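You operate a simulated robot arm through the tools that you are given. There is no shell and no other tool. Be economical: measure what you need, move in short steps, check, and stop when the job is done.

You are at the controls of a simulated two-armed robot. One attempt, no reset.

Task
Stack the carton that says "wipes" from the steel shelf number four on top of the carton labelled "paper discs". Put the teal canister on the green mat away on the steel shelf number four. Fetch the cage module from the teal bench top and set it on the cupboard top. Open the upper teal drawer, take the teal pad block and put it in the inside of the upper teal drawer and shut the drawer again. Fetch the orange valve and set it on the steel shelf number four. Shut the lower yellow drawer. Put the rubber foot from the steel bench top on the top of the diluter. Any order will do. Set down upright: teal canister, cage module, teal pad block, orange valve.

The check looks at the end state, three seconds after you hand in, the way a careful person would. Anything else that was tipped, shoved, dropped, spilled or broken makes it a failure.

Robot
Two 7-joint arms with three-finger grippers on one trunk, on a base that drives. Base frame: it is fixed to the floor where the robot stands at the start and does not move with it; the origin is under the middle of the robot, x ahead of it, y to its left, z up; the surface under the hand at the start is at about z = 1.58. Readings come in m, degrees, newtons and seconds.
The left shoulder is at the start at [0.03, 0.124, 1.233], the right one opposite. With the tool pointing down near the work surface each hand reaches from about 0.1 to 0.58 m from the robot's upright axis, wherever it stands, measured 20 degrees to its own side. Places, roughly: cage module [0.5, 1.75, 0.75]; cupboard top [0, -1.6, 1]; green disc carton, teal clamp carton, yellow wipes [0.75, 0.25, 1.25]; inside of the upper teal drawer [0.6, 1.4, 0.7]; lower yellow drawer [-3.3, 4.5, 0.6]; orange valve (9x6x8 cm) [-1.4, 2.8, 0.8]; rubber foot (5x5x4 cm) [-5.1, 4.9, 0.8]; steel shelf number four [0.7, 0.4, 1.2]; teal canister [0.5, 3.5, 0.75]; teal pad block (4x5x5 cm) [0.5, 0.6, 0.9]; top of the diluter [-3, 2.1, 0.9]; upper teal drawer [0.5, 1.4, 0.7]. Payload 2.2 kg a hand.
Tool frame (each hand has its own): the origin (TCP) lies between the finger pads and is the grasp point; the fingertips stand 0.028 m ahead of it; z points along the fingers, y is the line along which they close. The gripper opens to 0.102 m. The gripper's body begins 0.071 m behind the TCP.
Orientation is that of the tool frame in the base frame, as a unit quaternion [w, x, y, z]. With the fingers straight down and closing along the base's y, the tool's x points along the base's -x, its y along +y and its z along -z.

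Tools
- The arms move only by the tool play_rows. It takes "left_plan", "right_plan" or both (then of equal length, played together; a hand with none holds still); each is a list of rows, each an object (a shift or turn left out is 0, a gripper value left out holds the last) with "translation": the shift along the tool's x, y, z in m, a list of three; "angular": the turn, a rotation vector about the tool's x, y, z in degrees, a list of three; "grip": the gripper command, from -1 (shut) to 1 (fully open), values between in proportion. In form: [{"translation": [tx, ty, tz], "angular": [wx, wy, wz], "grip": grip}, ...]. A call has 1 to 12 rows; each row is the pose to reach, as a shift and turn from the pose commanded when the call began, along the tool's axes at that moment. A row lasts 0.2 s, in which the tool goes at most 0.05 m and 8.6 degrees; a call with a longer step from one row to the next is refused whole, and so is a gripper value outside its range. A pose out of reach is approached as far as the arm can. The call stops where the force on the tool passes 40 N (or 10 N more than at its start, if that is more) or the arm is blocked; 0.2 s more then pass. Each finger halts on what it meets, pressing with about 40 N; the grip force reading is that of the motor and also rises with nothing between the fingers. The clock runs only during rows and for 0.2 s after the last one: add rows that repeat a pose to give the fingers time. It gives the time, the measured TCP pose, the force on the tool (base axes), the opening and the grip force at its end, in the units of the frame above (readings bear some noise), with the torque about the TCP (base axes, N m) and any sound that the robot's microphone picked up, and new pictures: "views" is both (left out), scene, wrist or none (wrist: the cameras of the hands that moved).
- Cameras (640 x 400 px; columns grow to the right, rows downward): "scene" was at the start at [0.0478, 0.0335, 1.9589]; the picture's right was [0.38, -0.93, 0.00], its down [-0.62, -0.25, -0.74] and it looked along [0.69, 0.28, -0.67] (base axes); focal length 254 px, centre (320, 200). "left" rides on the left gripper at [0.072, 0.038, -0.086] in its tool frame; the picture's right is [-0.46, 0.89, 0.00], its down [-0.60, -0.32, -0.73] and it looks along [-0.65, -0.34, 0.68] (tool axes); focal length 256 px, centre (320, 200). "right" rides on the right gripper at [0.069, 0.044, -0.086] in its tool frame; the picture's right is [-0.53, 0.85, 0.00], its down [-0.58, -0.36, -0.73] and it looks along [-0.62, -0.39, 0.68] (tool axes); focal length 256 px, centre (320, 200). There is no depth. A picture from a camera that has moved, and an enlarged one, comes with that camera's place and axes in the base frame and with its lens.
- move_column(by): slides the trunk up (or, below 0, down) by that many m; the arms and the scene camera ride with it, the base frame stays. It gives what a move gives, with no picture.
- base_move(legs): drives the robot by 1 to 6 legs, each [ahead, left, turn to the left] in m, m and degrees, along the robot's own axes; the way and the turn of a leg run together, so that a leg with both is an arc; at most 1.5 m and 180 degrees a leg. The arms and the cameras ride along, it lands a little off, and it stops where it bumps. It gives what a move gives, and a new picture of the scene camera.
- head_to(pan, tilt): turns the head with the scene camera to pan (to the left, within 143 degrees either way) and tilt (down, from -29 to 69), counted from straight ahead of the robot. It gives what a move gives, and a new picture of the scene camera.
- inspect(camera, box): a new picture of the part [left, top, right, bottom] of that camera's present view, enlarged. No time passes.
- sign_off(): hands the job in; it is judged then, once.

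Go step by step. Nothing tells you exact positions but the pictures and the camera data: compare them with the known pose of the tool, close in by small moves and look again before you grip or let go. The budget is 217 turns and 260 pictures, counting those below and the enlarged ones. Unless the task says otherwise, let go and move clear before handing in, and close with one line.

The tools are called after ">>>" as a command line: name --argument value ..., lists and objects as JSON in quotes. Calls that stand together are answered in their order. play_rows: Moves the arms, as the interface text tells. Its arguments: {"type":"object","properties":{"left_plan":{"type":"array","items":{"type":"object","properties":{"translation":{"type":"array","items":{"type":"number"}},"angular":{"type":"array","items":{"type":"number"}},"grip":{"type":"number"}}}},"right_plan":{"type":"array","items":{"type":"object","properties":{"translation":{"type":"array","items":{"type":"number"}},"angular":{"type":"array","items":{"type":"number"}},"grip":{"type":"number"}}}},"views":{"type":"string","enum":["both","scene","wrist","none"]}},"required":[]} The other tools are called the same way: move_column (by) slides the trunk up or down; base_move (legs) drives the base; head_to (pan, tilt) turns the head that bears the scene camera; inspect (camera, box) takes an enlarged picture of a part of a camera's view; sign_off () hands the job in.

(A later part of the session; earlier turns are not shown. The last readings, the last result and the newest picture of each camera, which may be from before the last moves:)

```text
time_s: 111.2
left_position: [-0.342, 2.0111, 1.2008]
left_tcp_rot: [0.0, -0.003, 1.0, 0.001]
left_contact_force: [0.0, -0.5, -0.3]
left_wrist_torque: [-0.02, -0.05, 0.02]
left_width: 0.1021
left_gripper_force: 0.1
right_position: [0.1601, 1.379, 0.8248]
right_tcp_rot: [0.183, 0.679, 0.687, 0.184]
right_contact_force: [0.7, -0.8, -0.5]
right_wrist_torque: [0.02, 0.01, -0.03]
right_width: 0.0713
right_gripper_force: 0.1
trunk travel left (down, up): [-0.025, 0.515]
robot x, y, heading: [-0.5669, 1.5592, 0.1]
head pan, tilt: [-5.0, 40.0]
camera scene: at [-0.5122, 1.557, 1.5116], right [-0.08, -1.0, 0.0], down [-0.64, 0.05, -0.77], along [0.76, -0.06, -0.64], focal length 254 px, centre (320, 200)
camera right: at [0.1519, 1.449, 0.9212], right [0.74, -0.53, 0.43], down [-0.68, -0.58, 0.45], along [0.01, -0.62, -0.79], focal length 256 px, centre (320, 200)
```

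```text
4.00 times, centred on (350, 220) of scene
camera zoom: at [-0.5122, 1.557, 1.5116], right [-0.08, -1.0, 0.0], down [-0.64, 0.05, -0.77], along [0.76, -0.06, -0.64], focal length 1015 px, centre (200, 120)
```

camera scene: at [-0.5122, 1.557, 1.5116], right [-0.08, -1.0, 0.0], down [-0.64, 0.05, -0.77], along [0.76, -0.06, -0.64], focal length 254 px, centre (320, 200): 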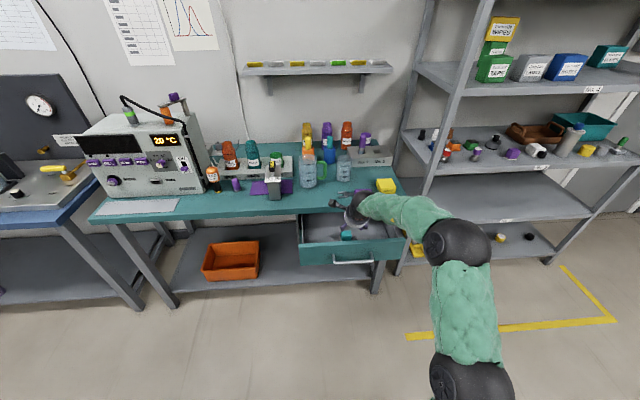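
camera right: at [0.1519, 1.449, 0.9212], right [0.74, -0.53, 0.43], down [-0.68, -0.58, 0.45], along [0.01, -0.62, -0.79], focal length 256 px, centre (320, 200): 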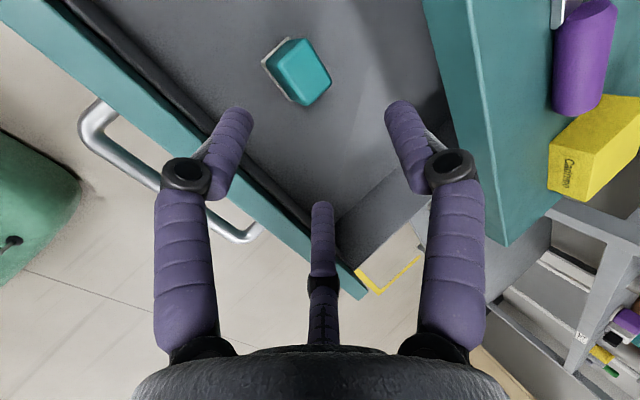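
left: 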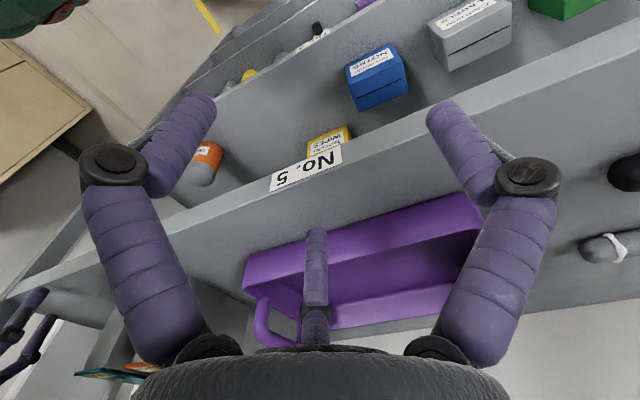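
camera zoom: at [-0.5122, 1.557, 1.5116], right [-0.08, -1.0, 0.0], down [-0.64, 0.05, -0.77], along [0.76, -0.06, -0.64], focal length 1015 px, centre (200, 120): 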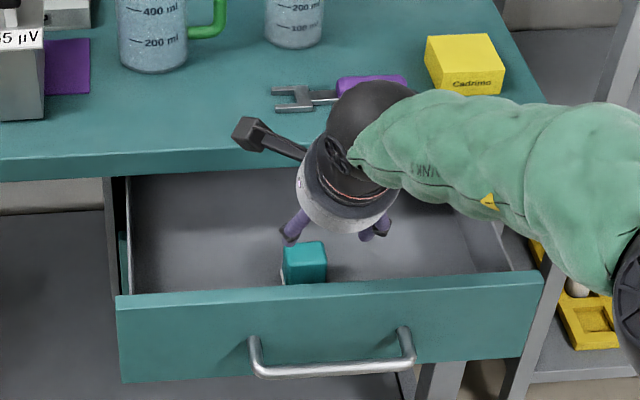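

Block is upright in the drawer. To close it I regrip the bar the same way: back off, level the hand to 20°, come in at bar height.

>>> base_move --legs '[[-0.2, 0, 0]]'

>>> play_rows --right_plan '[{"translation": [0, -0.008, 0.026], "angular": [-8, 0, 0], "grip": 0.1}, {"translation": [-0.002, -0.016, 0.052], "angular": [-16, 0, 0]}, {"translation": [-0.002, -0.024, 0.078], "angular": [-24, 0, 0]}, {"translation": [-0.004, -0.032, 0.104], "angular": [-32, 0, 0]}, {"translation": [-0.004, -0.04, 0.129], "angular": [-40, 0, 0]}, {"translation": [-0.004, -0.04, 0.129], "angular": [-40, 0, 0]}]' --views "wrist"

```text
time_s: 112.8
left_position: [-0.5428, 2.0093, 1.2012]
left_tcp_rot: [0.001, -0.002, 1.0, 0.0]
left_contact_force: [-0.4, 0.6, 0.0]
left_wrist_torque: [0.01, -0.04, 0.0]
left_width: 0.1018
left_gripper_force: 0.0
right_position: [-0.041, 1.3764, 0.827]
right_tcp_rot: [0.184, 0.68, 0.685, 0.185]
right_contact_force: [-0.7, 0.4, 0.2]
right_wrist_torque: [0.0, -0.01, -0.02]
right_width: 0.0711
right_gripper_force: 0.0
trunk travel left (down, up): [-0.025, 0.515]
robot x, y, heading: [-0.7683, 1.5623, 0.3]
head pan, tilt: [-5.0, 40.0]
camera scene: at [-0.7141, 1.5558, 1.5118], right [-0.08, -1.0, 0.0], down [-0.64, 0.05, -0.77], along [0.76, -0.06, -0.64], focal length 254 px, centre (320, 200)
```

scene: 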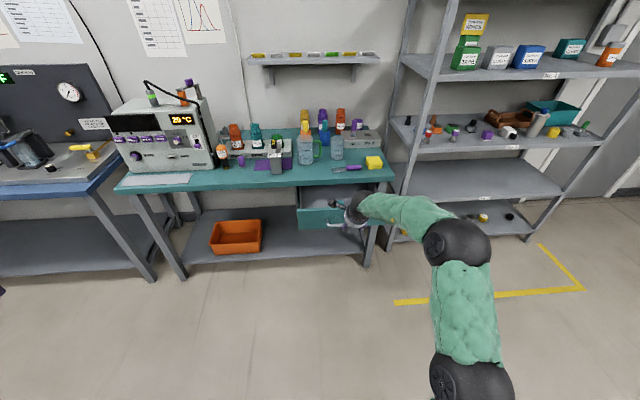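

```text
time_s: 114.2
left_position: [-0.5424, 2.0095, 1.2012]
left_tcp_rot: [0.0, -0.002, 1.0, 0.0]
left_contact_force: [1.2, 0.1, 0.9]
left_wrist_torque: [-0.02, 0.0, -0.01]
left_width: 0.1019
left_gripper_force: 0.1
right_position: [-0.0098, 1.3711, 0.6937]
right_tcp_rot: [0.407, 0.576, 0.58, 0.408]
right_contact_force: [-0.3, -0.5, -0.2]
right_wrist_torque: [0.02, -0.04, -0.02]
right_width: 0.0561
right_gripper_force: 0.1
trunk travel left (down, up): [-0.025, 0.515]
robot x, y, heading: [-0.7699, 1.561, 0.2]
head pan, tilt: [-5.0, 40.0]
camera right: at [-0.0788, 1.4406, 0.7638], right [0.29, -0.53, 0.8], down [-0.81, -0.58, -0.1], along [0.51, -0.61, -0.6], focal length 256 px, centre (320, 200)
```

right: 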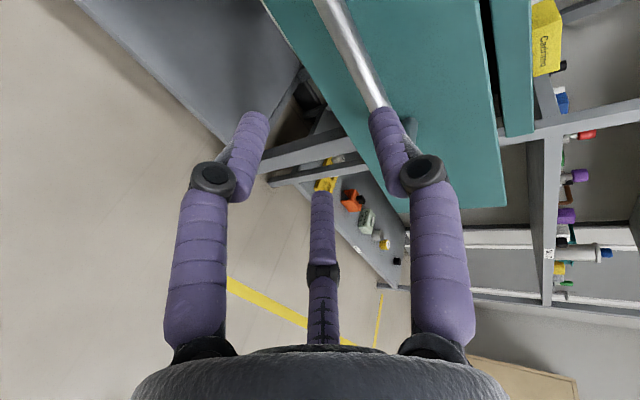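

>>> play_rows --right_plan '[{"translation": [0, 0.009, 0.025]}, {"translation": [0, 0.018, 0.05]}, {"translation": [0, 0.0274, 0.0752]}, {"translation": [0, 0.0274, 0.0752]}, {"translation": [0, 0.0274, 0.0752], "grip": -0.3}, {"translation": [0, 0.0274, 0.0752], "grip": -0.7}, {"translation": [0, 0.0274, 0.0752], "grip": -1}, {"translation": [0, 0.0274, 0.0752], "grip": -1}, {"translation": [0, 0.0274, 0.0752], "grip": -1}]' --views "wrist"

```text
time_s: 116.2
left_position: [-0.5428, 2.0094, 1.1998]
left_tcp_rot: [0.001, -0.002, 1.0, 0.0]
left_contact_force: [0.7, -0.6, -0.2]
left_wrist_torque: [0.0, 0.0, 0.0]
left_width: 0.1021
left_gripper_force: 0.1
right_position: [0.0698, 1.3732, 0.6964]
right_tcp_rot: [0.407, 0.575, 0.58, 0.408]
right_contact_force: [0.3, 1.9, 7.9]
right_wrist_torque: [0.24, 0.02, -0.05]
right_width: 0.0212
right_gripper_force: 45.0
trunk travel left (down, up): [-0.025, 0.515]
robot x, y, heading: [-0.7692, 1.5648, 0.2]
head pan, tilt: [-5.0, 40.0]
camera right: at [0.001, 1.4425, 0.7652], right [0.29, -0.53, 0.8], down [-0.81, -0.58, -0.1], along [0.52, -0.62, -0.6], focal length 256 px, centre (320, 200)
```

right: 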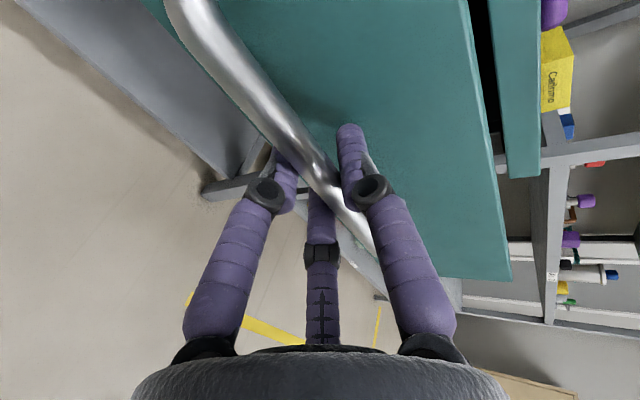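

Gripped at 0.021 as before. I push the drawer shut by driving forward 0.205 m.

>>> base_move --legs '[[0.206, 0, 0]]'

>>> inspect --camera "scene" --box '[270, 170, 430, 270]'

```text
time_s: 118.0
left_position: [-0.3323, 2.0104, 1.1988]
left_tcp_rot: [0.0, -0.001, 1.0, 0.0]
left_contact_force: [0.0, -0.4, 0.0]
left_wrist_torque: [0.01, 0.01, 0.03]
left_width: 0.1019
left_gripper_force: 0.1
right_position: [0.2786, 1.3731, 0.6946]
right_tcp_rot: [0.406, 0.576, 0.579, 0.409]
right_contact_force: [-5.7, 0.5, 3.7]
right_wrist_torque: [0.19, -0.02, 0.12]
right_width: 0.0213
right_gripper_force: 45.2
trunk travel left (down, up): [-0.025, 0.515]
robot x, y, heading: [-0.5587, 1.5575, 0.1]
head pan, tilt: [-5.0, 40.0]
stopped in leg 1: the force on the tool passed its limit at 72 N (the readings are from after the stop); the commanded pose is now the measured one
camera scene: at [-0.5042, 1.5565, 1.5117], right [-0.08, -1.0, 0.0], down [-0.64, 0.05, -0.77], along [0.76, -0.06, -0.64], focal length 254 px, centre (320, 200)
```

scene: 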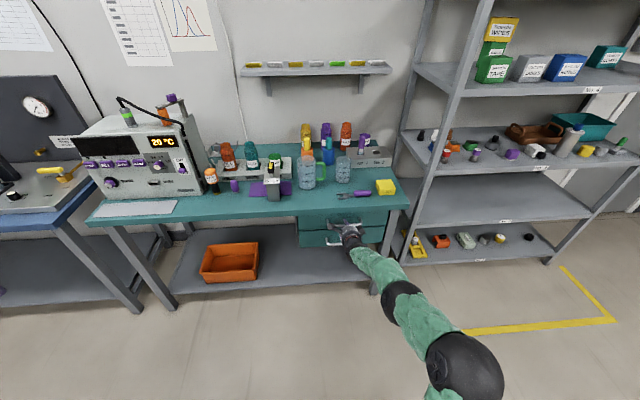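

```text
4.00 times, centred on (350, 220) of scene
camera zoom: at [-0.5042, 1.5565, 1.5117], right [-0.08, -1.0, 0.0], down [-0.64, 0.05, -0.77], along [0.76, -0.06, -0.64], focal length 1015 px, centre (200, 120)
```

zoom: 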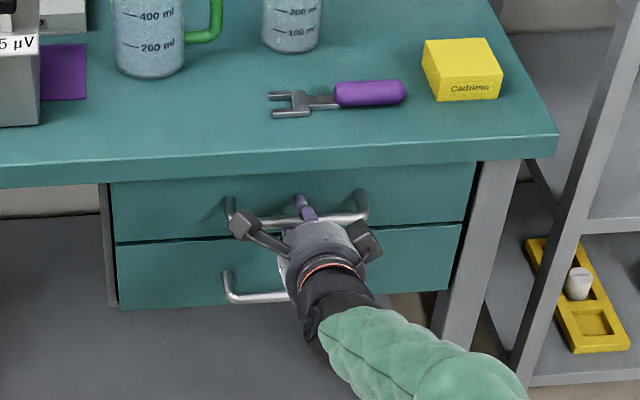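

Drawer is shut. I release, back off, and look at the module on the bench more closely.

>>> play_rows --right_plan '[{"grip": -0.4}, {"grip": 0.1}, {"grip": 0.1}, {"translation": [0, -0.01, -0.03]}, {"translation": [0, -0.025, -0.07]}, {"translation": [0, -0.04, -0.11]}, {"translation": [0, -0.04, -0.11]}]' --views "none"

>>> base_move --legs '[[0, 0.35, 0]]'

>>> head_to --pan -10 --tilt 35

>>> inspect --camera "scene" --box '[240, 140, 400, 240]'

```text
time_s: 119.5
left_position: [-0.3318, 2.0093, 1.1997]
left_tcp_rot: [-0.001, 0.0, 1.0, 0.001]
left_contact_force: [0.4, -0.1, 0.1]
left_wrist_torque: [0.02, -0.01, 0.02]
left_width: 0.1021
left_gripper_force: 0.2
right_position: [0.1607, 1.371, 0.6939]
right_tcp_rot: [0.406, 0.577, 0.58, 0.408]
right_contact_force: [-0.2, -0.3, 0.0]
right_wrist_torque: [-0.03, 0.02, 0.01]
right_width: 0.0562
right_gripper_force: 0.0
trunk travel left (down, up): [-0.025, 0.515]
robot x, y, heading: [-0.5547, 1.5621, 0.2]
head pan, tilt: [-5.0, 40.0]
```

```text
time_s: 121.8
left_position: [-0.3375, 2.3604, 1.1988]
left_tcp_rot: [-0.001, -0.005, 1.0, -0.001]
left_contact_force: [-0.6, 0.7, -0.8]
left_wrist_torque: [-0.02, 0.02, -0.01]
left_width: 0.1021
left_gripper_force: 0.0
right_position: [0.1598, 1.7267, 0.6935]
right_tcp_rot: [0.404, 0.574, 0.583, 0.409]
right_contact_force: [0.4, -0.6, -0.2]
right_wrist_torque: [-0.01, -0.01, -0.01]
right_width: 0.0561
right_gripper_force: 0.1
trunk travel left (down, up): [-0.025, 0.515]
robot x, y, heading: [-0.5605, 1.9127, 0.9]
head pan, tilt: [-5.0, 40.0]
camera scene: at [-0.5058, 1.9062, 1.5117], right [-0.07, -1.0, 0.0], down [-0.64, 0.05, -0.77], along [0.76, -0.06, -0.64], focal length 254 px, centre (320, 200)
```

scene: 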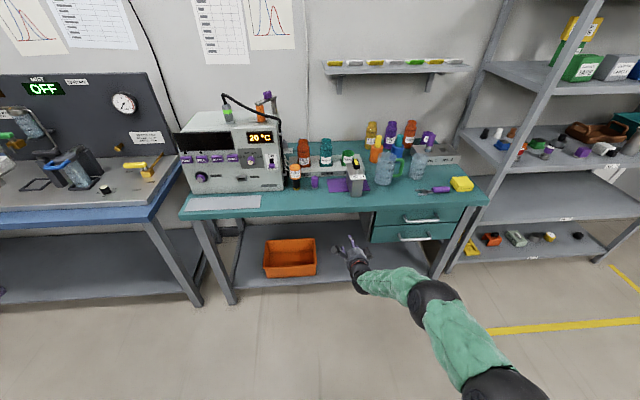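

```text
time_s: 122.5
left_position: [-0.3375, 2.3605, 1.1992]
left_tcp_rot: [-0.001, -0.006, 1.0, 0.0]
left_contact_force: [0.0, -0.6, 0.5]
left_wrist_torque: [-0.03, -0.02, 0.02]
left_width: 0.1022
left_gripper_force: 0.0
right_position: [0.1593, 1.7273, 0.6929]
right_tcp_rot: [0.404, 0.574, 0.582, 0.41]
right_contact_force: [0.0, -0.3, 0.7]
right_wrist_torque: [0.02, -0.01, -0.01]
right_width: 0.0561
right_gripper_force: 0.0
trunk travel left (down, up): [-0.025, 0.515]
robot x, y, heading: [-0.5593, 1.9088, 0.7]
head pan, tilt: [-10.0, 35.0]
camera scene: at [-0.5037, 1.8977, 1.5192], right [-0.16, -0.99, 0.0], down [-0.57, 0.09, -0.82], along [0.81, -0.13, -0.57], focal length 254 px, centre (320, 200)
```

scene: 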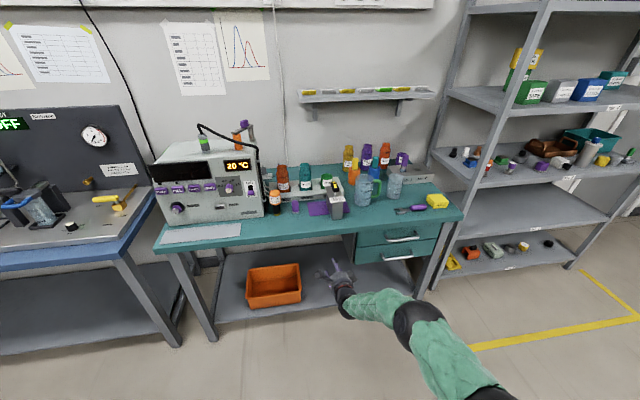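

```text
4.00 times, centred on (320, 190) of scene
camera zoom: at [-0.5037, 1.8977, 1.5192], right [-0.16, -0.99, 0.0], down [-0.57, 0.09, -0.82], along [0.81, -0.13, -0.57], focal length 1015 px, centre (320, 240)
```

zoom: 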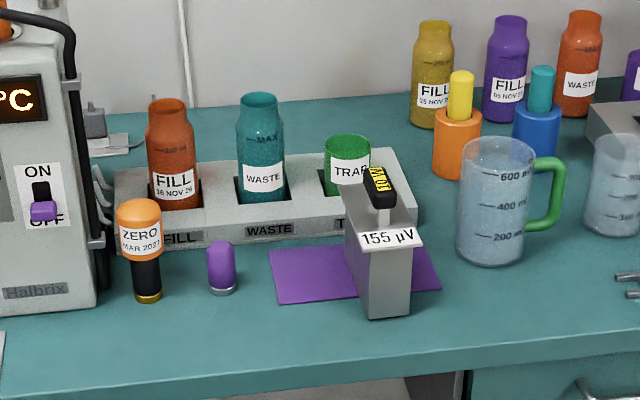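

The module (box x 0.364–0.453, y 1.652–1.703, top ≈0.89) has a T-handle bar along x at ≈(0.425,1.678,0.925). My left hand, already pointing down, suits it: single finger one side, two fingers the other. First I retract the right arm, then reposition.

>>> play_rows --right_plan '[{"translation": [-0.01, 0.005, -0.045]}, {"translation": [-0.02, 0.01, -0.09]}, {"translation": [-0.04, 0.02, -0.133]}, {"translation": [-0.06, 0.035, -0.174]}, {"translation": [-0.08, 0.05, -0.215]}, {"translation": [-0.1, 0.065, -0.256]}, {"translation": [-0.12, 0.08, -0.297]}, {"translation": [-0.14, 0.095, -0.338]}, {"translation": [-0.16, 0.11, -0.378]}, {"translation": [-0.17, 0.118, -0.42]}, {"translation": [-0.17, 0.118, -0.437]}, {"translation": [-0.17, 0.118, -0.437]}]' --views "none"

>>> base_move --legs '[[0.38, -0.4, 0]]'

>>> head_to --pan 20 --tilt 45

```text
time_s: 125.1
left_position: [-0.3384, 2.3604, 1.1987]
left_tcp_rot: [-0.001, -0.006, 1.0, 0.001]
left_contact_force: [0.7, 0.6, 0.3]
left_wrist_torque: [-0.03, -0.01, -0.01]
left_width: 0.1019
left_gripper_force: 0.1
right_position: [-0.2084, 1.5512, 0.9506]
right_tcp_rot: [0.405, 0.574, 0.582, 0.41]
right_contact_force: [0.7, -0.5, 0.6]
right_wrist_torque: [-0.01, 0.0, -0.03]
right_width: 0.0559
right_gripper_force: 0.0
trunk travel left (down, up): [-0.025, 0.515]
robot x, y, heading: [-0.5585, 1.9122, 0.6]
head pan, tilt: [-10.0, 35.0]
```

```text
time_s: 128.3
left_position: [0.0475, 1.9564, 1.1995]
left_tcp_rot: [0.0, -0.005, 1.0, 0.0]
left_contact_force: [0.8, 0.0, -0.7]
left_wrist_torque: [0.03, 0.01, 0.05]
left_width: 0.1021
left_gripper_force: 0.1
right_position: [0.1756, 1.1476, 0.9513]
right_tcp_rot: [0.404, 0.574, 0.583, 0.41]
right_contact_force: [-0.3, 0.2, 0.5]
right_wrist_torque: [0.02, -0.02, 0.01]
right_width: 0.0561
right_gripper_force: 0.0
trunk travel left (down, up): [-0.025, 0.515]
robot x, y, heading: [-0.1746, 1.5041, 0.6]
head pan, tilt: [-10.0, 35.0]
camera scene: at [-0.1181, 1.4939, 1.5192], right [-0.16, -0.99, 0.0], down [-0.57, 0.09, -0.82], along [0.81, -0.13, -0.57], focal length 254 px, centre (320, 200)
```

scene: 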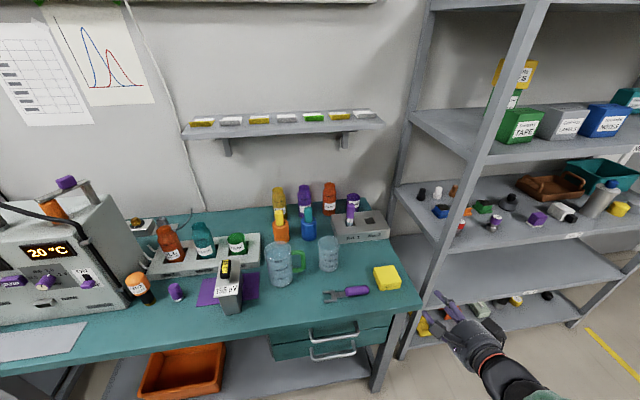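

```text
time_s: 129.2
left_position: [0.0482, 1.9583, 1.1998]
left_tcp_rot: [-0.001, -0.006, 1.0, 0.001]
left_contact_force: [0.7, 0.1, 0.5]
left_wrist_torque: [0.01, 0.0, -0.01]
left_width: 0.1019
left_gripper_force: 0.1
right_position: [0.1765, 1.1476, 0.9507]
right_tcp_rot: [0.403, 0.573, 0.583, 0.41]
right_contact_force: [0.4, -0.8, 0.5]
right_wrist_torque: [0.01, 0.02, 0.0]
right_width: 0.0561
right_gripper_force: 0.2
trunk travel left (down, up): [-0.025, 0.515]
robot x, y, heading: [-0.1753, 1.504, 0.9]
head pan, tilt: [20.0, 45.0]
camera scene: at [-0.1293, 1.5373, 1.5045], right [0.35, -0.94, 0.0], down [-0.66, -0.25, -0.71], along [0.66, 0.25, -0.71], focal length 254 px, centre (320, 200)
```

scene: 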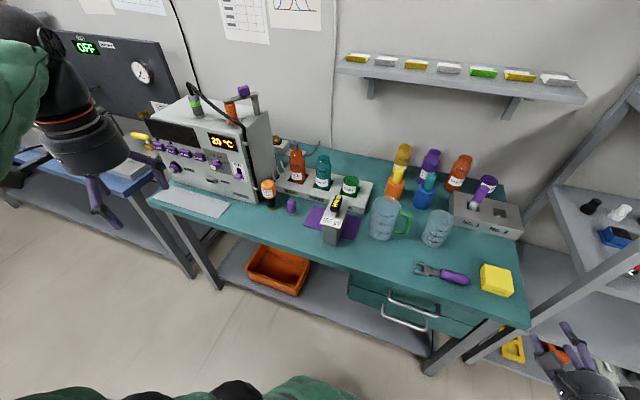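

>>> inspect --camera "scene" --box '[280, 170, 400, 260]'

```text
4.44 times, centred on (340, 215) of scene
camera zoom: at [-0.1293, 1.5373, 1.5045], right [0.35, -0.94, 0.0], down [-0.66, -0.25, -0.71], along [0.66, 0.25, -0.71], focal length 1128 px, centre (231, 133)
```

zoom: 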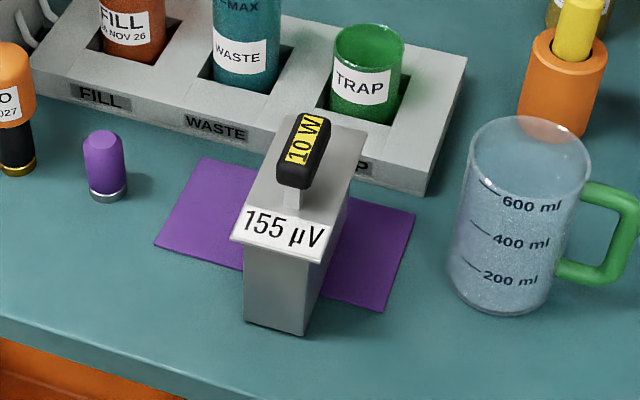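

Refined: handle bar centre ≈(0.415,1.684,0.922), 2.3 cm thick, ~5.5 cm long. I nudge the base closer and move the left hand above it.

>>> base_move --legs '[[0.05, 0, 0]]'

>>> play_rows --left_plan '[{"translation": [-0.02, -0.038, 0], "grip": 0.4}, {"translation": [-0.045, -0.078, 0]}, {"translation": [-0.075, -0.118, 0.005]}, {"translation": [-0.105, -0.155, 0.015]}, {"translation": [-0.14, -0.185, 0.03]}, {"translation": [-0.175, -0.21, 0.05]}, {"translation": [-0.208, -0.232, 0.075]}, {"translation": [-0.24, -0.25, 0.1]}, {"translation": [-0.27, -0.266, 0.13]}, {"translation": [-0.295, -0.275, 0.155]}, {"translation": [-0.3137, -0.2824, 0.17]}, {"translation": [-0.3137, -0.2824, 0.17]}]' --views "both"

```text
time_s: 130.1
left_position: [0.0991, 1.9572, 1.1983]
left_tcp_rot: [-0.001, -0.006, 1.0, 0.0]
left_contact_force: [1.1, 0.5, 0.3]
left_wrist_torque: [0.03, 0.04, 0.0]
left_width: 0.1018
left_gripper_force: 0.0
right_position: [0.2263, 1.1493, 0.9508]
right_tcp_rot: [0.404, 0.574, 0.583, 0.41]
right_contact_force: [0.2, 0.1, 0.8]
right_wrist_torque: [-0.01, 0.05, 0.0]
right_width: 0.0559
right_gripper_force: 0.0
trunk travel left (down, up): [-0.025, 0.515]
robot x, y, heading: [-0.1311, 1.5062, 0.7]
head pan, tilt: [20.0, 45.0]
camera scene: at [-0.0789, 1.5379, 1.5044], right [0.35, -0.94, 0.0], down [-0.66, -0.25, -0.71], along [0.66, 0.25, -0.71], focal length 254 px, centre (320, 200)
```

scene: 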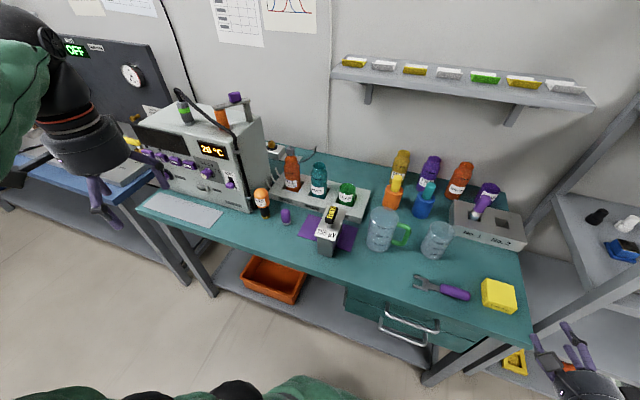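

```text
refused: row 3 steps farther than a row can; nothing moved
```

>>> play_rows --left_plan '[{"translation": [-0.02, -0.036, 0], "grip": 0.4}, {"translation": [-0.042, -0.074, 0]}, {"translation": [-0.068, -0.11, 0.005]}, {"translation": [-0.098, -0.145, 0.012]}, {"translation": [-0.13, -0.178, 0.025]}, {"translation": [-0.165, -0.205, 0.04]}, {"translation": [-0.198, -0.228, 0.062]}, {"translation": [-0.23, -0.246, 0.088]}, {"translation": [-0.26, -0.262, 0.118]}, {"translation": [-0.288, -0.274, 0.148]}, {"translation": [-0.3137, -0.2824, 0.17]}, {"translation": [-0.3137, -0.2824, 0.17]}]' --views "both"

```text
time_s: 132.7
left_position: [0.4141, 1.6803, 1.0301]
left_tcp_rot: [0.0, -0.004, 1.0, 0.0]
left_contact_force: [0.6, -0.5, 0.2]
left_wrist_torque: [-0.03, -0.03, 0.01]
left_width: 0.0714
left_gripper_force: 0.0
right_position: [0.2245, 1.1484, 0.9502]
right_tcp_rot: [0.405, 0.574, 0.582, 0.41]
right_contact_force: [0.3, -0.5, -0.3]
right_wrist_torque: [-0.02, 0.0, 0.03]
right_width: 0.0563
right_gripper_force: 0.1
trunk travel left (down, up): [-0.025, 0.515]
robot x, y, heading: [-0.1275, 1.5091, 0.6]
head pan, tilt: [20.0, 45.0]
camera scene: at [-0.0805, 1.5378, 1.5045], right [0.35, -0.94, 0.0], down [-0.66, -0.25, -0.71], along [0.66, 0.25, -0.71], focal length 254 px, centre (320, 200)
camera left: at [0.3435, 1.7171, 1.116], right [0.46, 0.89, 0.0], down [0.61, -0.31, 0.73], along [0.65, -0.33, -0.68], focal length 256 px, centre (320, 200)
```

scene: 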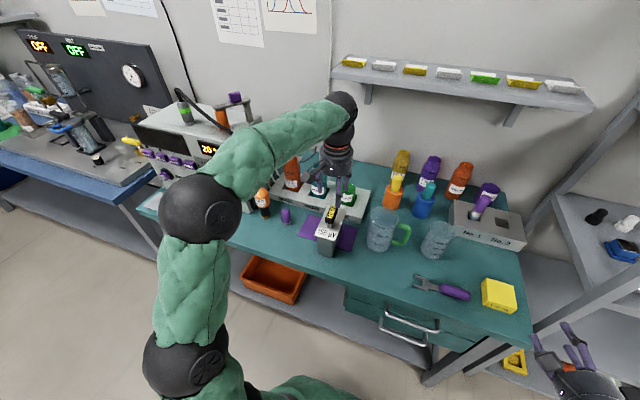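
left: 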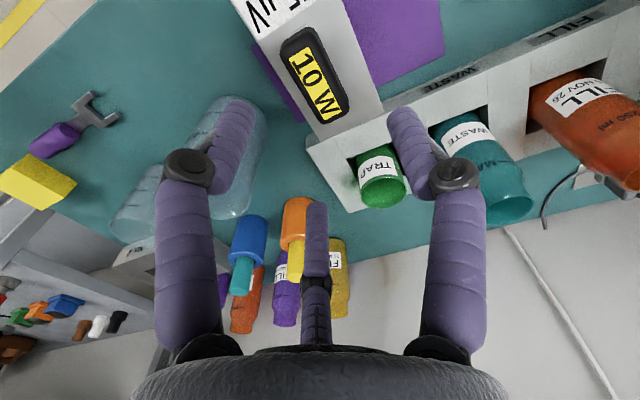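

>>> play_rows --left_plan '[{"translation": [0.007, -0.001, 0.02], "angular": [0, 0, 5]}, {"translation": [0.007, -0.001, 0.045], "angular": [0, 0, 5]}, {"translation": [0.007, -0.001, 0.07], "angular": [0, 0, 5]}, {"translation": [0.007, -0.001, 0.094], "angular": [0, 0, 5]}, {"translation": [0.007, -0.001, 0.094], "angular": [0, 0, 5]}]' --views "both"

>>> inspect --camera "scene" --box '[280, 130, 400, 260]'

```text
time_s: 133.9
left_position: [0.4064, 1.678, 0.9344]
left_tcp_rot: [-0.001, 0.039, 0.999, -0.001]
left_contact_force: [0.4, 0.7, 0.2]
left_wrist_torque: [-0.01, 0.01, -0.01]
left_width: 0.0712
left_gripper_force: 0.0
right_position: [0.2249, 1.1486, 0.9516]
right_tcp_rot: [0.404, 0.574, 0.582, 0.41]
right_contact_force: [-1.0, -0.4, 0.3]
right_wrist_torque: [0.0, 0.0, 0.04]
right_width: 0.0561
right_gripper_force: 0.1
trunk travel left (down, up): [-0.025, 0.515]
robot x, y, heading: [-0.1255, 1.5076, 0.7]
head pan, tilt: [20.0, 45.0]
camera scene: at [-0.0803, 1.5378, 1.5044], right [0.35, -0.94, 0.0], down [-0.66, -0.25, -0.71], along [0.66, 0.25, -0.71], focal length 254 px, centre (320, 200)
camera left: at [0.3393, 1.7216, 1.021], right [0.53, 0.85, 0.0], down [0.58, -0.36, 0.73], along [0.62, -0.39, -0.68], focal length 256 px, centre (320, 200)
```

scene: 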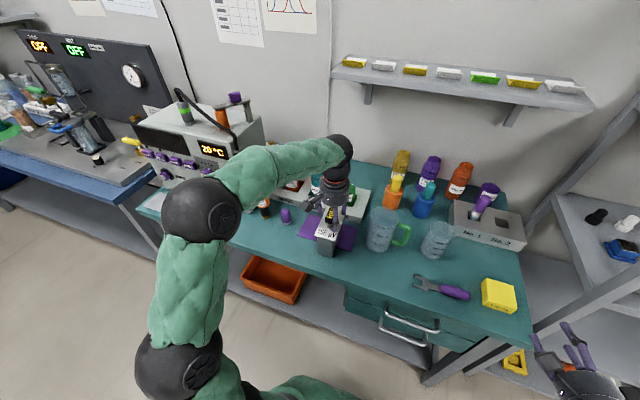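
left: 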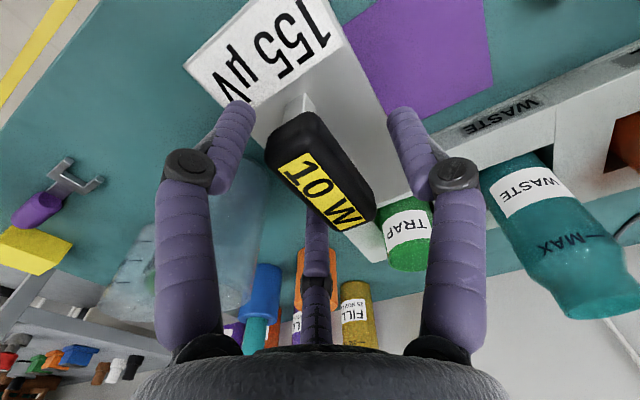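

```text
3.08 times, centred on (340, 195) of scene
camera zoom: at [-0.0803, 1.5378, 1.5044], right [0.35, -0.94, 0.0], down [-0.66, -0.25, -0.71], along [0.66, 0.25, -0.71], focal length 781 px, centre (258, 215)
```

zoom: 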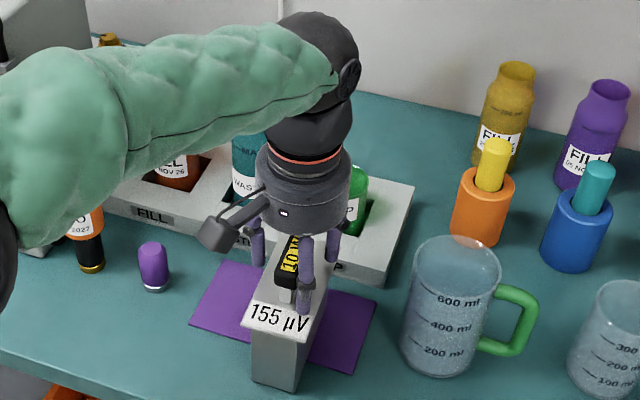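

>>> play_rows --left_plan '[{"grip": 0}, {"grip": -0.4}, {"grip": -0.8}, {"grip": -1}, {"grip": -1}, {"grip": -1}]' --views "wrist"

```text
time_s: 135.3
left_position: [0.4069, 1.6783, 0.9357]
left_tcp_rot: [0.0, 0.038, 0.999, 0.0]
left_contact_force: [2.1, 3.3, 3.8]
left_wrist_torque: [0.42, -0.12, -0.02]
left_width: 0.0378
left_gripper_force: 39.9
right_position: [0.2239, 1.1489, 0.9508]
right_tcp_rot: [0.404, 0.573, 0.583, 0.411]
right_contact_force: [-0.5, 0.2, 0.6]
right_wrist_torque: [0.01, 0.0, -0.03]
right_width: 0.056
right_gripper_force: 0.1
trunk travel left (down, up): [-0.025, 0.515]
robot x, y, heading: [-0.1266, 1.5059, 0.7]
head pan, tilt: [20.0, 45.0]
camera left: at [0.3394, 1.722, 1.0214], right [0.53, 0.85, 0.0], down [0.58, -0.36, 0.73], along [0.62, -0.39, -0.68], focal length 256 px, centre (320, 200)
```

left: 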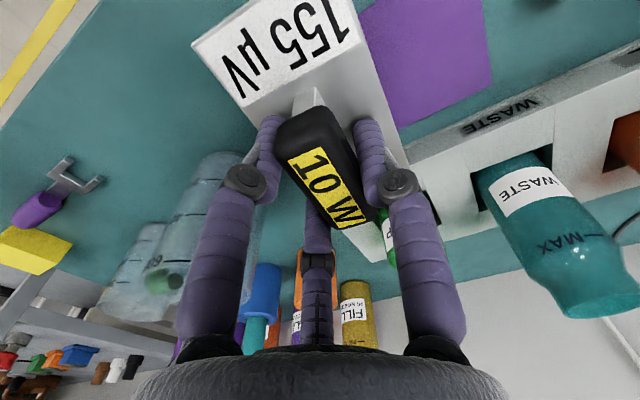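

Gripped (0.0246 thick by my model). Lift test.

>>> play_rows --left_plan '[{"translation": [0, 0, -0.01]}, {"translation": [0, 0, -0.03]}, {"translation": [0, 0, -0.05]}, {"translation": [0, 0, -0.09]}, {"translation": [0, 0, -0.13]}, {"translation": [0, 0, -0.17]}, {"translation": [0, 0, -0.17]}]' --views "both"

```text
time_s: 136.9
left_position: [0.4057, 1.6779, 1.1067]
left_tcp_rot: [-0.001, 0.038, 0.999, -0.001]
left_contact_force: [0.2, 0.7, -3.9]
left_wrist_torque: [-0.01, 0.03, 0.02]
left_width: 0.0375
left_gripper_force: 39.6
right_position: [0.2254, 1.1489, 0.9509]
right_tcp_rot: [0.404, 0.574, 0.583, 0.41]
right_contact_force: [0.1, 0.2, 0.0]
right_wrist_torque: [0.0, 0.02, -0.01]
right_width: 0.0563
right_gripper_force: 0.0
trunk travel left (down, up): [-0.025, 0.515]
robot x, y, heading: [-0.1296, 1.5044, 0.8]
head pan, tilt: [20.0, 45.0]
camera scene: at [-0.08, 1.538, 1.5044], right [0.35, -0.94, 0.0], down [-0.66, -0.25, -0.71], along [0.66, 0.25, -0.71], focal length 254 px, centre (320, 200)
camera left: at [0.3381, 1.7201, 1.1928], right [0.53, 0.85, 0.0], down [0.58, -0.36, 0.73], along [0.62, -0.39, -0.68], focal length 256 px, centre (320, 200)
```

scene: 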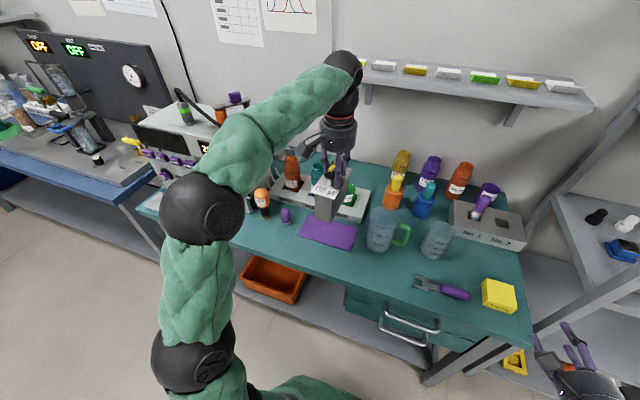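
left: 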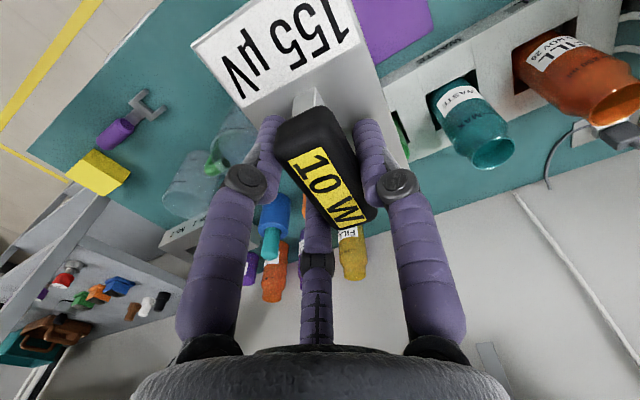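

Module held. I back away, raise the trunk and head toward the cupboard near (0,−1.6).

>>> base_move --legs '[[-0.6, 0, 0], [0, -1.2, 0], [0, -1.0, 0]]'

>>> move_column --by 0.2

>>> head_to --pan -35 --tilt 35

```text
time_s: 150.8
left_position: [-0.1318, -0.5193, 1.1073]
left_tcp_rot: [0.0, 0.027, 1.0, 0.001]
left_contact_force: [0.3, -0.1, -3.9]
left_wrist_torque: [-0.04, 0.04, 0.0]
left_width: 0.0371
left_gripper_force: 39.8
right_position: [-0.3017, -1.0524, 0.9513]
right_tcp_rot: [0.399, 0.568, 0.589, 0.415]
right_contact_force: [0.0, 0.3, 0.1]
right_wrist_torque: [-0.03, 0.01, 0.0]
right_width: 0.056
right_gripper_force: 0.1
trunk travel left (down, up): [-0.025, 0.515]
robot x, y, heading: [-0.6591, -0.7018, 2.1]
head pan, tilt: [20.0, 45.0]
camera scene: at [-0.6145, -0.6695, 1.5044], right [0.37, -0.93, 0.0], down [-0.66, -0.26, -0.71], along [0.66, 0.26, -0.71], focal length 254 px, centre (320, 200)
```

scene: 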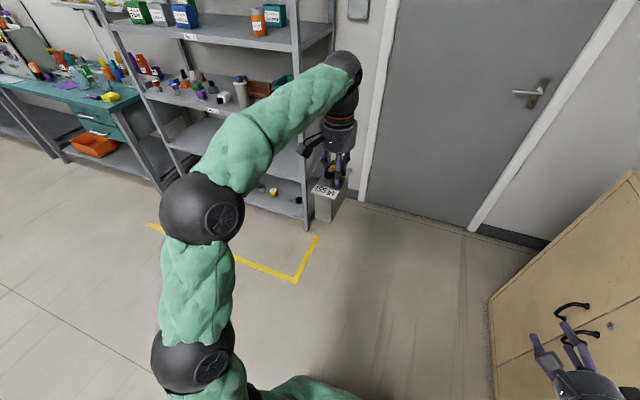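

```text
time_s: 152.9
left_position: [-0.1313, -0.5199, 1.3073]
left_tcp_rot: [-0.002, 0.027, 1.0, -0.002]
left_contact_force: [-0.3, -0.7, -3.7]
left_wrist_torque: [-0.01, -0.04, 0.03]
left_width: 0.0374
left_gripper_force: 39.6
right_position: [-0.3015, -1.0528, 1.152]
right_tcp_rot: [0.399, 0.568, 0.588, 0.415]
right_contact_force: [-0.2, -0.3, -0.6]
right_wrist_torque: [0.02, -0.02, 0.02]
right_width: 0.0559
right_gripper_force: 0.0
trunk travel left (down, up): [-0.225, 0.315]
robot x, y, heading: [-0.6603, -0.701, 1.7]
head pan, tilt: [20.0, 45.0]
```

```text
time_s: 154.2
left_position: [-0.1316, -0.5208, 1.3076]
left_tcp_rot: [0.0, 0.027, 1.0, -0.001]
left_contact_force: [0.0, 0.5, -3.7]
left_wrist_torque: [-0.02, 0.02, 0.01]
left_width: 0.0374
left_gripper_force: 39.8
right_position: [-0.3019, -1.0523, 1.1518]
right_tcp_rot: [0.399, 0.568, 0.589, 0.414]
right_contact_force: [-0.2, 0.5, -0.9]
right_wrist_torque: [0.01, 0.01, -0.01]
right_width: 0.0561
right_gripper_force: 0.0
trunk travel left (down, up): [-0.225, 0.315]
robot x, y, heading: [-0.6601, -0.7026, 1.8]
head pan, tilt: [-35.0, 35.0]
camera scene: at [-0.616, -0.7475, 1.7192], right [-0.54, -0.84, 0.0], down [-0.48, 0.31, -0.82], along [0.69, -0.45, -0.57], focal length 254 px, centre (320, 200)
```

scene: 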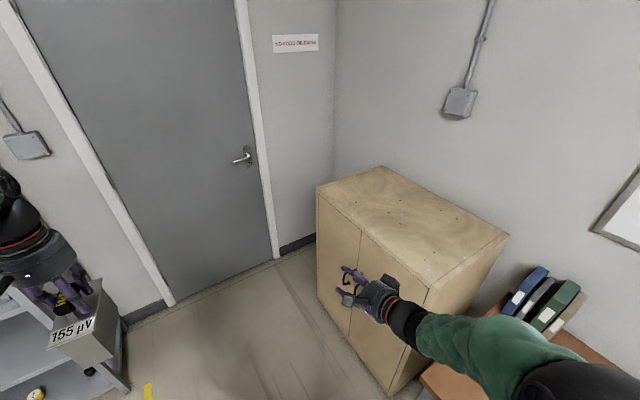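

Cupboard top: x −0.38…0.34, y −1.82…−1.34, z≈1.0, and it is empty. I turn to face it and approach.

>>> base_move --legs '[[0, 0, -91.8], [0.12, 0.5, 0]]'

>>> head_to --pan 10 --tilt 45

```text
time_s: 161.0
left_position: [0.0082, -1.3399, 1.3073]
left_tcp_rot: [-0.001, 0.733, 0.68, 0.0]
left_contact_force: [1.7, -0.7, -2.8]
left_wrist_torque: [0.0, 0.04, 0.03]
left_width: 0.0372
left_gripper_force: 39.8
right_position: [-0.5202, -1.1606, 1.1507]
right_tcp_rot: [0.575, 0.818, 0.008, 0.005]
right_contact_force: [0.7, -0.5, 0.2]
right_wrist_torque: [0.04, 0.01, 0.0]
right_width: 0.056
right_gripper_force: 0.1
trunk travel left (down, up): [-0.225, 0.315]
robot x, y, heading: [-0.1641, -0.8102, -89.2]
head pan, tilt: [-35.0, 35.0]
camera scene: at [-0.2124, -0.8498, 1.7193], right [-0.83, 0.56, 0.0], down [0.32, 0.48, -0.82], along [-0.46, -0.68, -0.57], focal length 254 px, centre (320, 200)
```

scene: 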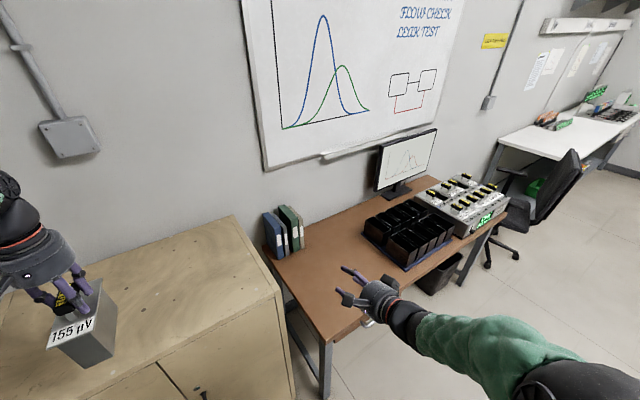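

```text
time_s: 162.1
left_position: [0.0088, -1.3396, 1.3062]
left_tcp_rot: [-0.001, 0.732, 0.681, 0.001]
left_contact_force: [-0.3, -0.4, -3.7]
left_wrist_torque: [0.0, -0.01, 0.01]
left_width: 0.0373
left_gripper_force: 39.9
right_position: [-0.5226, -1.1608, 1.1505]
right_tcp_rot: [0.576, 0.818, 0.007, 0.005]
right_contact_force: [0.3, 0.6, -0.2]
right_wrist_torque: [0.01, -0.02, 0.0]
right_width: 0.0559
right_gripper_force: 0.1
trunk travel left (down, up): [-0.225, 0.315]
robot x, y, heading: [-0.1631, -0.8087, -89.0]
head pan, tilt: [10.0, 45.0]
camera scene: at [-0.1488, -0.8565, 1.7044], right [-0.98, -0.19, 0.0], down [-0.13, 0.69, -0.71], along [0.13, -0.69, -0.71], focal length 254 px, centre (320, 200)
```

scene: 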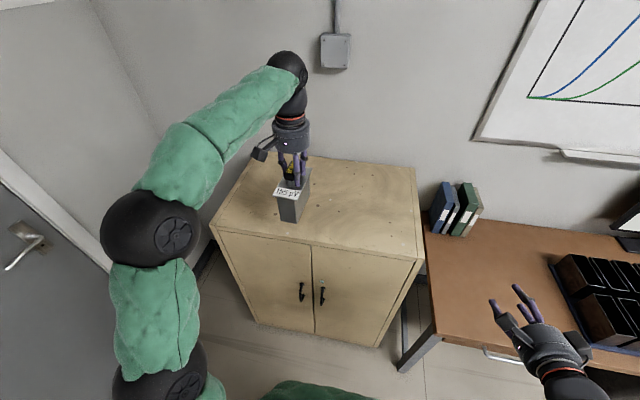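

>>> base_move --legs '[[0.13, 0, 0]]'

>>> play_rows --left_plan '[{"translation": [0, 0, 0.03]}, {"translation": [0, 0, 0.06]}, {"translation": [0, 0, 0.09]}, {"translation": [0, 0, 0.12]}, {"translation": [0, 0, 0.135]}, {"translation": [0, 0, 0.135]}]' --views "both"

```text
time_s: 163.4
left_position: [0.0082, -1.4711, 1.3055]
left_tcp_rot: [-0.002, 0.733, 0.68, 0.0]
left_contact_force: [0.0, -0.1, -4.2]
left_wrist_torque: [0.02, -0.01, -0.02]
left_width: 0.0372
left_gripper_force: 39.8
right_position: [-0.5195, -1.2907, 1.1508]
right_tcp_rot: [0.575, 0.818, 0.007, 0.004]
right_contact_force: [0.9, -0.3, 0.7]
right_wrist_torque: [-0.01, 0.01, -0.01]
right_width: 0.0559
right_gripper_force: 0.0
trunk travel left (down, up): [-0.225, 0.315]
robot x, y, heading: [-0.1622, -0.9338, -89.0]
head pan, tilt: [10.0, 45.0]
camera scene: at [-0.1466, -0.9882, 1.7043], right [-0.98, -0.19, 0.0], down [-0.13, 0.7, -0.71], along [0.13, -0.69, -0.71], focal length 254 px, centre (320, 200)
```

scene: 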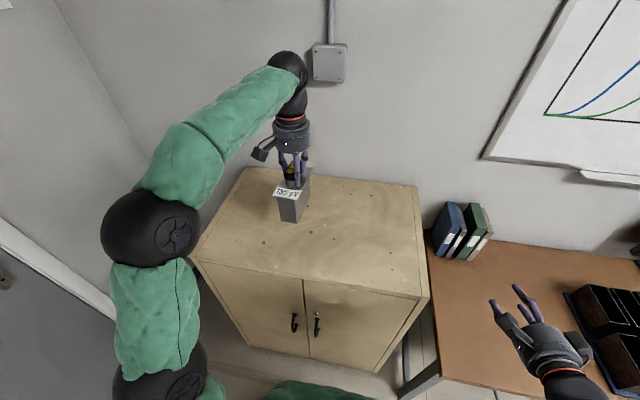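

```text
time_s: 164.8
left_position: [0.0083, -1.468, 1.1707]
left_tcp_rot: [-0.002, 0.733, 0.68, 0.0]
left_contact_force: [0.2, -0.6, -3.5]
left_wrist_torque: [-0.01, 0.03, 0.02]
left_width: 0.0375
left_gripper_force: 40.2
right_position: [-0.5208, -1.2893, 1.152]
right_tcp_rot: [0.576, 0.818, 0.007, 0.005]
right_contact_force: [-0.1, 0.5, -1.3]
right_wrist_torque: [0.01, 0.01, 0.01]
right_width: 0.0562
right_gripper_force: 0.0
trunk travel left (down, up): [-0.225, 0.315]
robot x, y, heading: [-0.1649, -0.9369, -89.0]
head pan, tilt: [10.0, 45.0]
camera scene: at [-0.1468, -0.9861, 1.7044], right [-0.98, -0.19, 0.0], down [-0.13, 0.69, -0.71], along [0.13, -0.69, -0.71], focal length 254 px, centre (320, 200)
camera left: at [0.0531, -1.3999, 1.2573], right [0.85, -0.53, 0.0], down [-0.36, -0.58, 0.73], along [-0.39, -0.62, -0.68], focal length 256 px, centre (320, 200)
```

scene: 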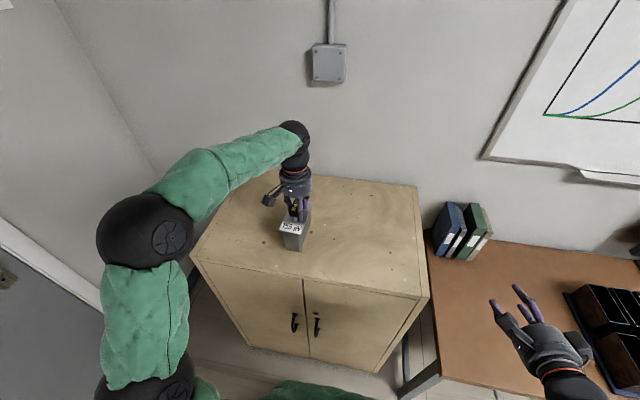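
left: 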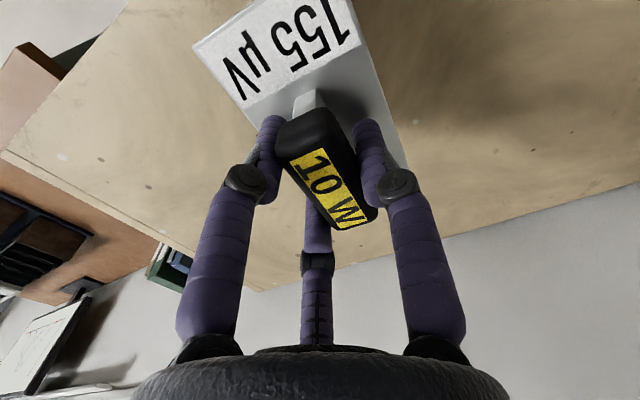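

>>> play_rows --left_plan '[{"translation": [0, 0, 0.006]}, {"translation": [0, 0, 0.012]}, {"translation": [0, 0, 0.016]}, {"translation": [0, 0, 0.02]}, {"translation": [0, 0, 0.02]}]' --views "none"

```text
time_s: 166.0
left_position: [0.0078, -1.4705, 1.1513]
left_tcp_rot: [-0.001, 0.733, 0.681, 0.002]
left_contact_force: [-0.1, 0.3, -4.5]
left_wrist_torque: [0.0, -0.01, -0.01]
left_width: 0.0373
left_gripper_force: 40.0
right_position: [-0.5207, -1.2893, 1.1507]
right_tcp_rot: [0.576, 0.817, 0.008, 0.005]
right_contact_force: [-1.3, 0.0, -0.1]
right_wrist_torque: [0.01, 0.02, 0.01]
right_width: 0.0561
right_gripper_force: 0.0
trunk travel left (down, up): [-0.225, 0.315]
robot x, y, heading: [-0.1609, -0.9397, -89.1]
head pan, tilt: [10.0, 45.0]
```

>>> play_rows --left_plan '[{"translation": [0, 0, 0.003]}, {"translation": [0, 0, 0.006]}, {"translation": [0, 0, 0.009]}, {"translation": [0, 0, 0.009]}]' --views "scene"

>>> inspect --camera "scene" --box '[230, 160, 370, 270]'

```text
time_s: 167.0
left_position: [0.0088, -1.4684, 1.1424]
left_tcp_rot: [-0.001, 0.733, 0.68, 0.002]
left_contact_force: [0.7, -0.2, -4.2]
left_wrist_torque: [0.01, 0.04, 0.01]
left_width: 0.0371
left_gripper_force: 40.1
right_position: [-0.5195, -1.2895, 1.1529]
right_tcp_rot: [0.575, 0.818, 0.007, 0.006]
right_contact_force: [-0.1, -1.0, -0.1]
right_wrist_torque: [0.01, 0.01, -0.02]
right_width: 0.056
right_gripper_force: 0.1
trunk travel left (down, up): [-0.225, 0.315]
robot x, y, heading: [-0.1591, -0.937, -89.2]
head pan, tilt: [10.0, 45.0]
camera scene: at [-0.1467, -0.986, 1.7044], right [-0.98, -0.19, 0.0], down [-0.13, 0.69, -0.71], along [0.13, -0.69, -0.71], focal length 254 px, centre (320, 200)
```

scene: 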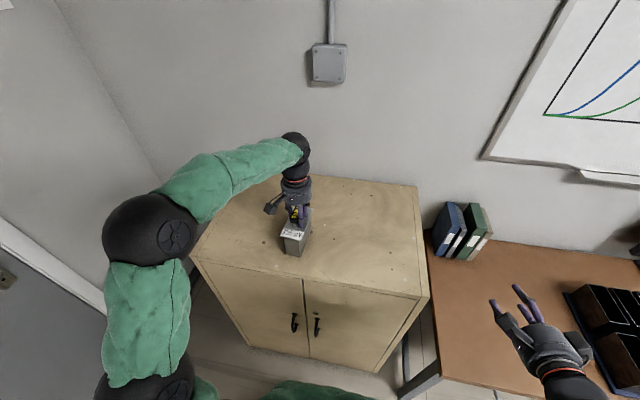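

```text
3.64 times, centred on (300, 215) of scene
camera zoom: at [-0.1467, -0.986, 1.7044], right [-0.98, -0.19, 0.0], down [-0.13, 0.69, -0.71], along [0.13, -0.69, -0.71], focal length 922 px, centre (393, 146)
```

zoom: 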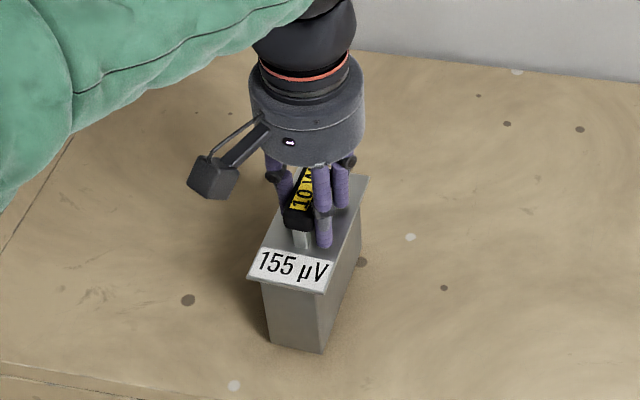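

>>> play_rows --left_plan '[{"translation": [0, 0, 0.003]}, {"translation": [0, 0, 0.006]}, {"translation": [0, 0, 0.006]}]' --views "none"

```text
time_s: 167.8
left_position: [0.0082, -1.4692, 1.1377]
left_tcp_rot: [-0.002, 0.734, 0.68, 0.002]
left_contact_force: [0.2, -0.1, -4.5]
left_wrist_torque: [-0.03, 0.06, -0.04]
left_width: 0.0369
left_gripper_force: 39.4
right_position: [-0.521, -1.2902, 1.1508]
right_tcp_rot: [0.575, 0.818, 0.007, 0.005]
right_contact_force: [0.6, -0.1, -0.2]
right_wrist_torque: [0.02, 0.03, -0.02]
right_width: 0.0558
right_gripper_force: 0.0
trunk travel left (down, up): [-0.225, 0.315]
robot x, y, heading: [-0.1639, -0.9394, -89.1]
head pan, tilt: [10.0, 45.0]
```

>>> play_rows --left_plan '[{"translation": [0, 0, 0.003]}, {"translation": [0, 0, 0.006]}, {"translation": [0, 0, 0.009]}, {"translation": [0, 0, 0.009]}]' --views "none"

>>> inspect --camera "scene" --box '[230, 160, 370, 270]'

```text
time_s: 168.9
left_position: [0.0086, -1.4699, 1.1328]
left_tcp_rot: [0.003, 0.732, 0.681, -0.004]
left_contact_force: [-2.6, 2.7, 13.0]
left_wrist_torque: [1.09, -0.18, 0.21]
left_width: 0.0375
left_gripper_force: 40.0
right_position: [-0.5194, -1.2882, 1.1514]
right_tcp_rot: [0.576, 0.818, 0.008, 0.005]
right_contact_force: [0.2, -1.1, 0.1]
right_wrist_torque: [0.0, 0.01, -0.01]
right_width: 0.056
right_gripper_force: 0.1
trunk travel left (down, up): [-0.225, 0.315]
robot x, y, heading: [-0.1646, -0.9352, -89.0]
head pan, tilt: [10.0, 45.0]
stopped in row 4 (left hand): the force on the tool passed its limit at 41 N (the readings are from after the stop); the commanded pose is now the measured one
```

```text
3.64 times, centred on (300, 215) of scene
camera zoom: at [-0.1472, -0.9847, 1.7042], right [-0.98, -0.19, 0.0], down [-0.13, 0.69, -0.71], along [0.13, -0.69, -0.71], focal length 922 px, centre (393, 146)
```

zoom: 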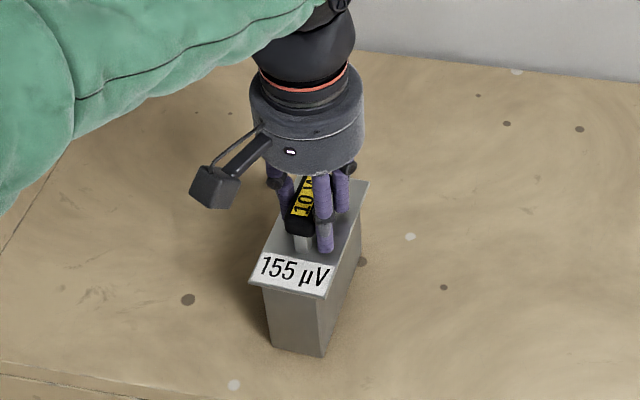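

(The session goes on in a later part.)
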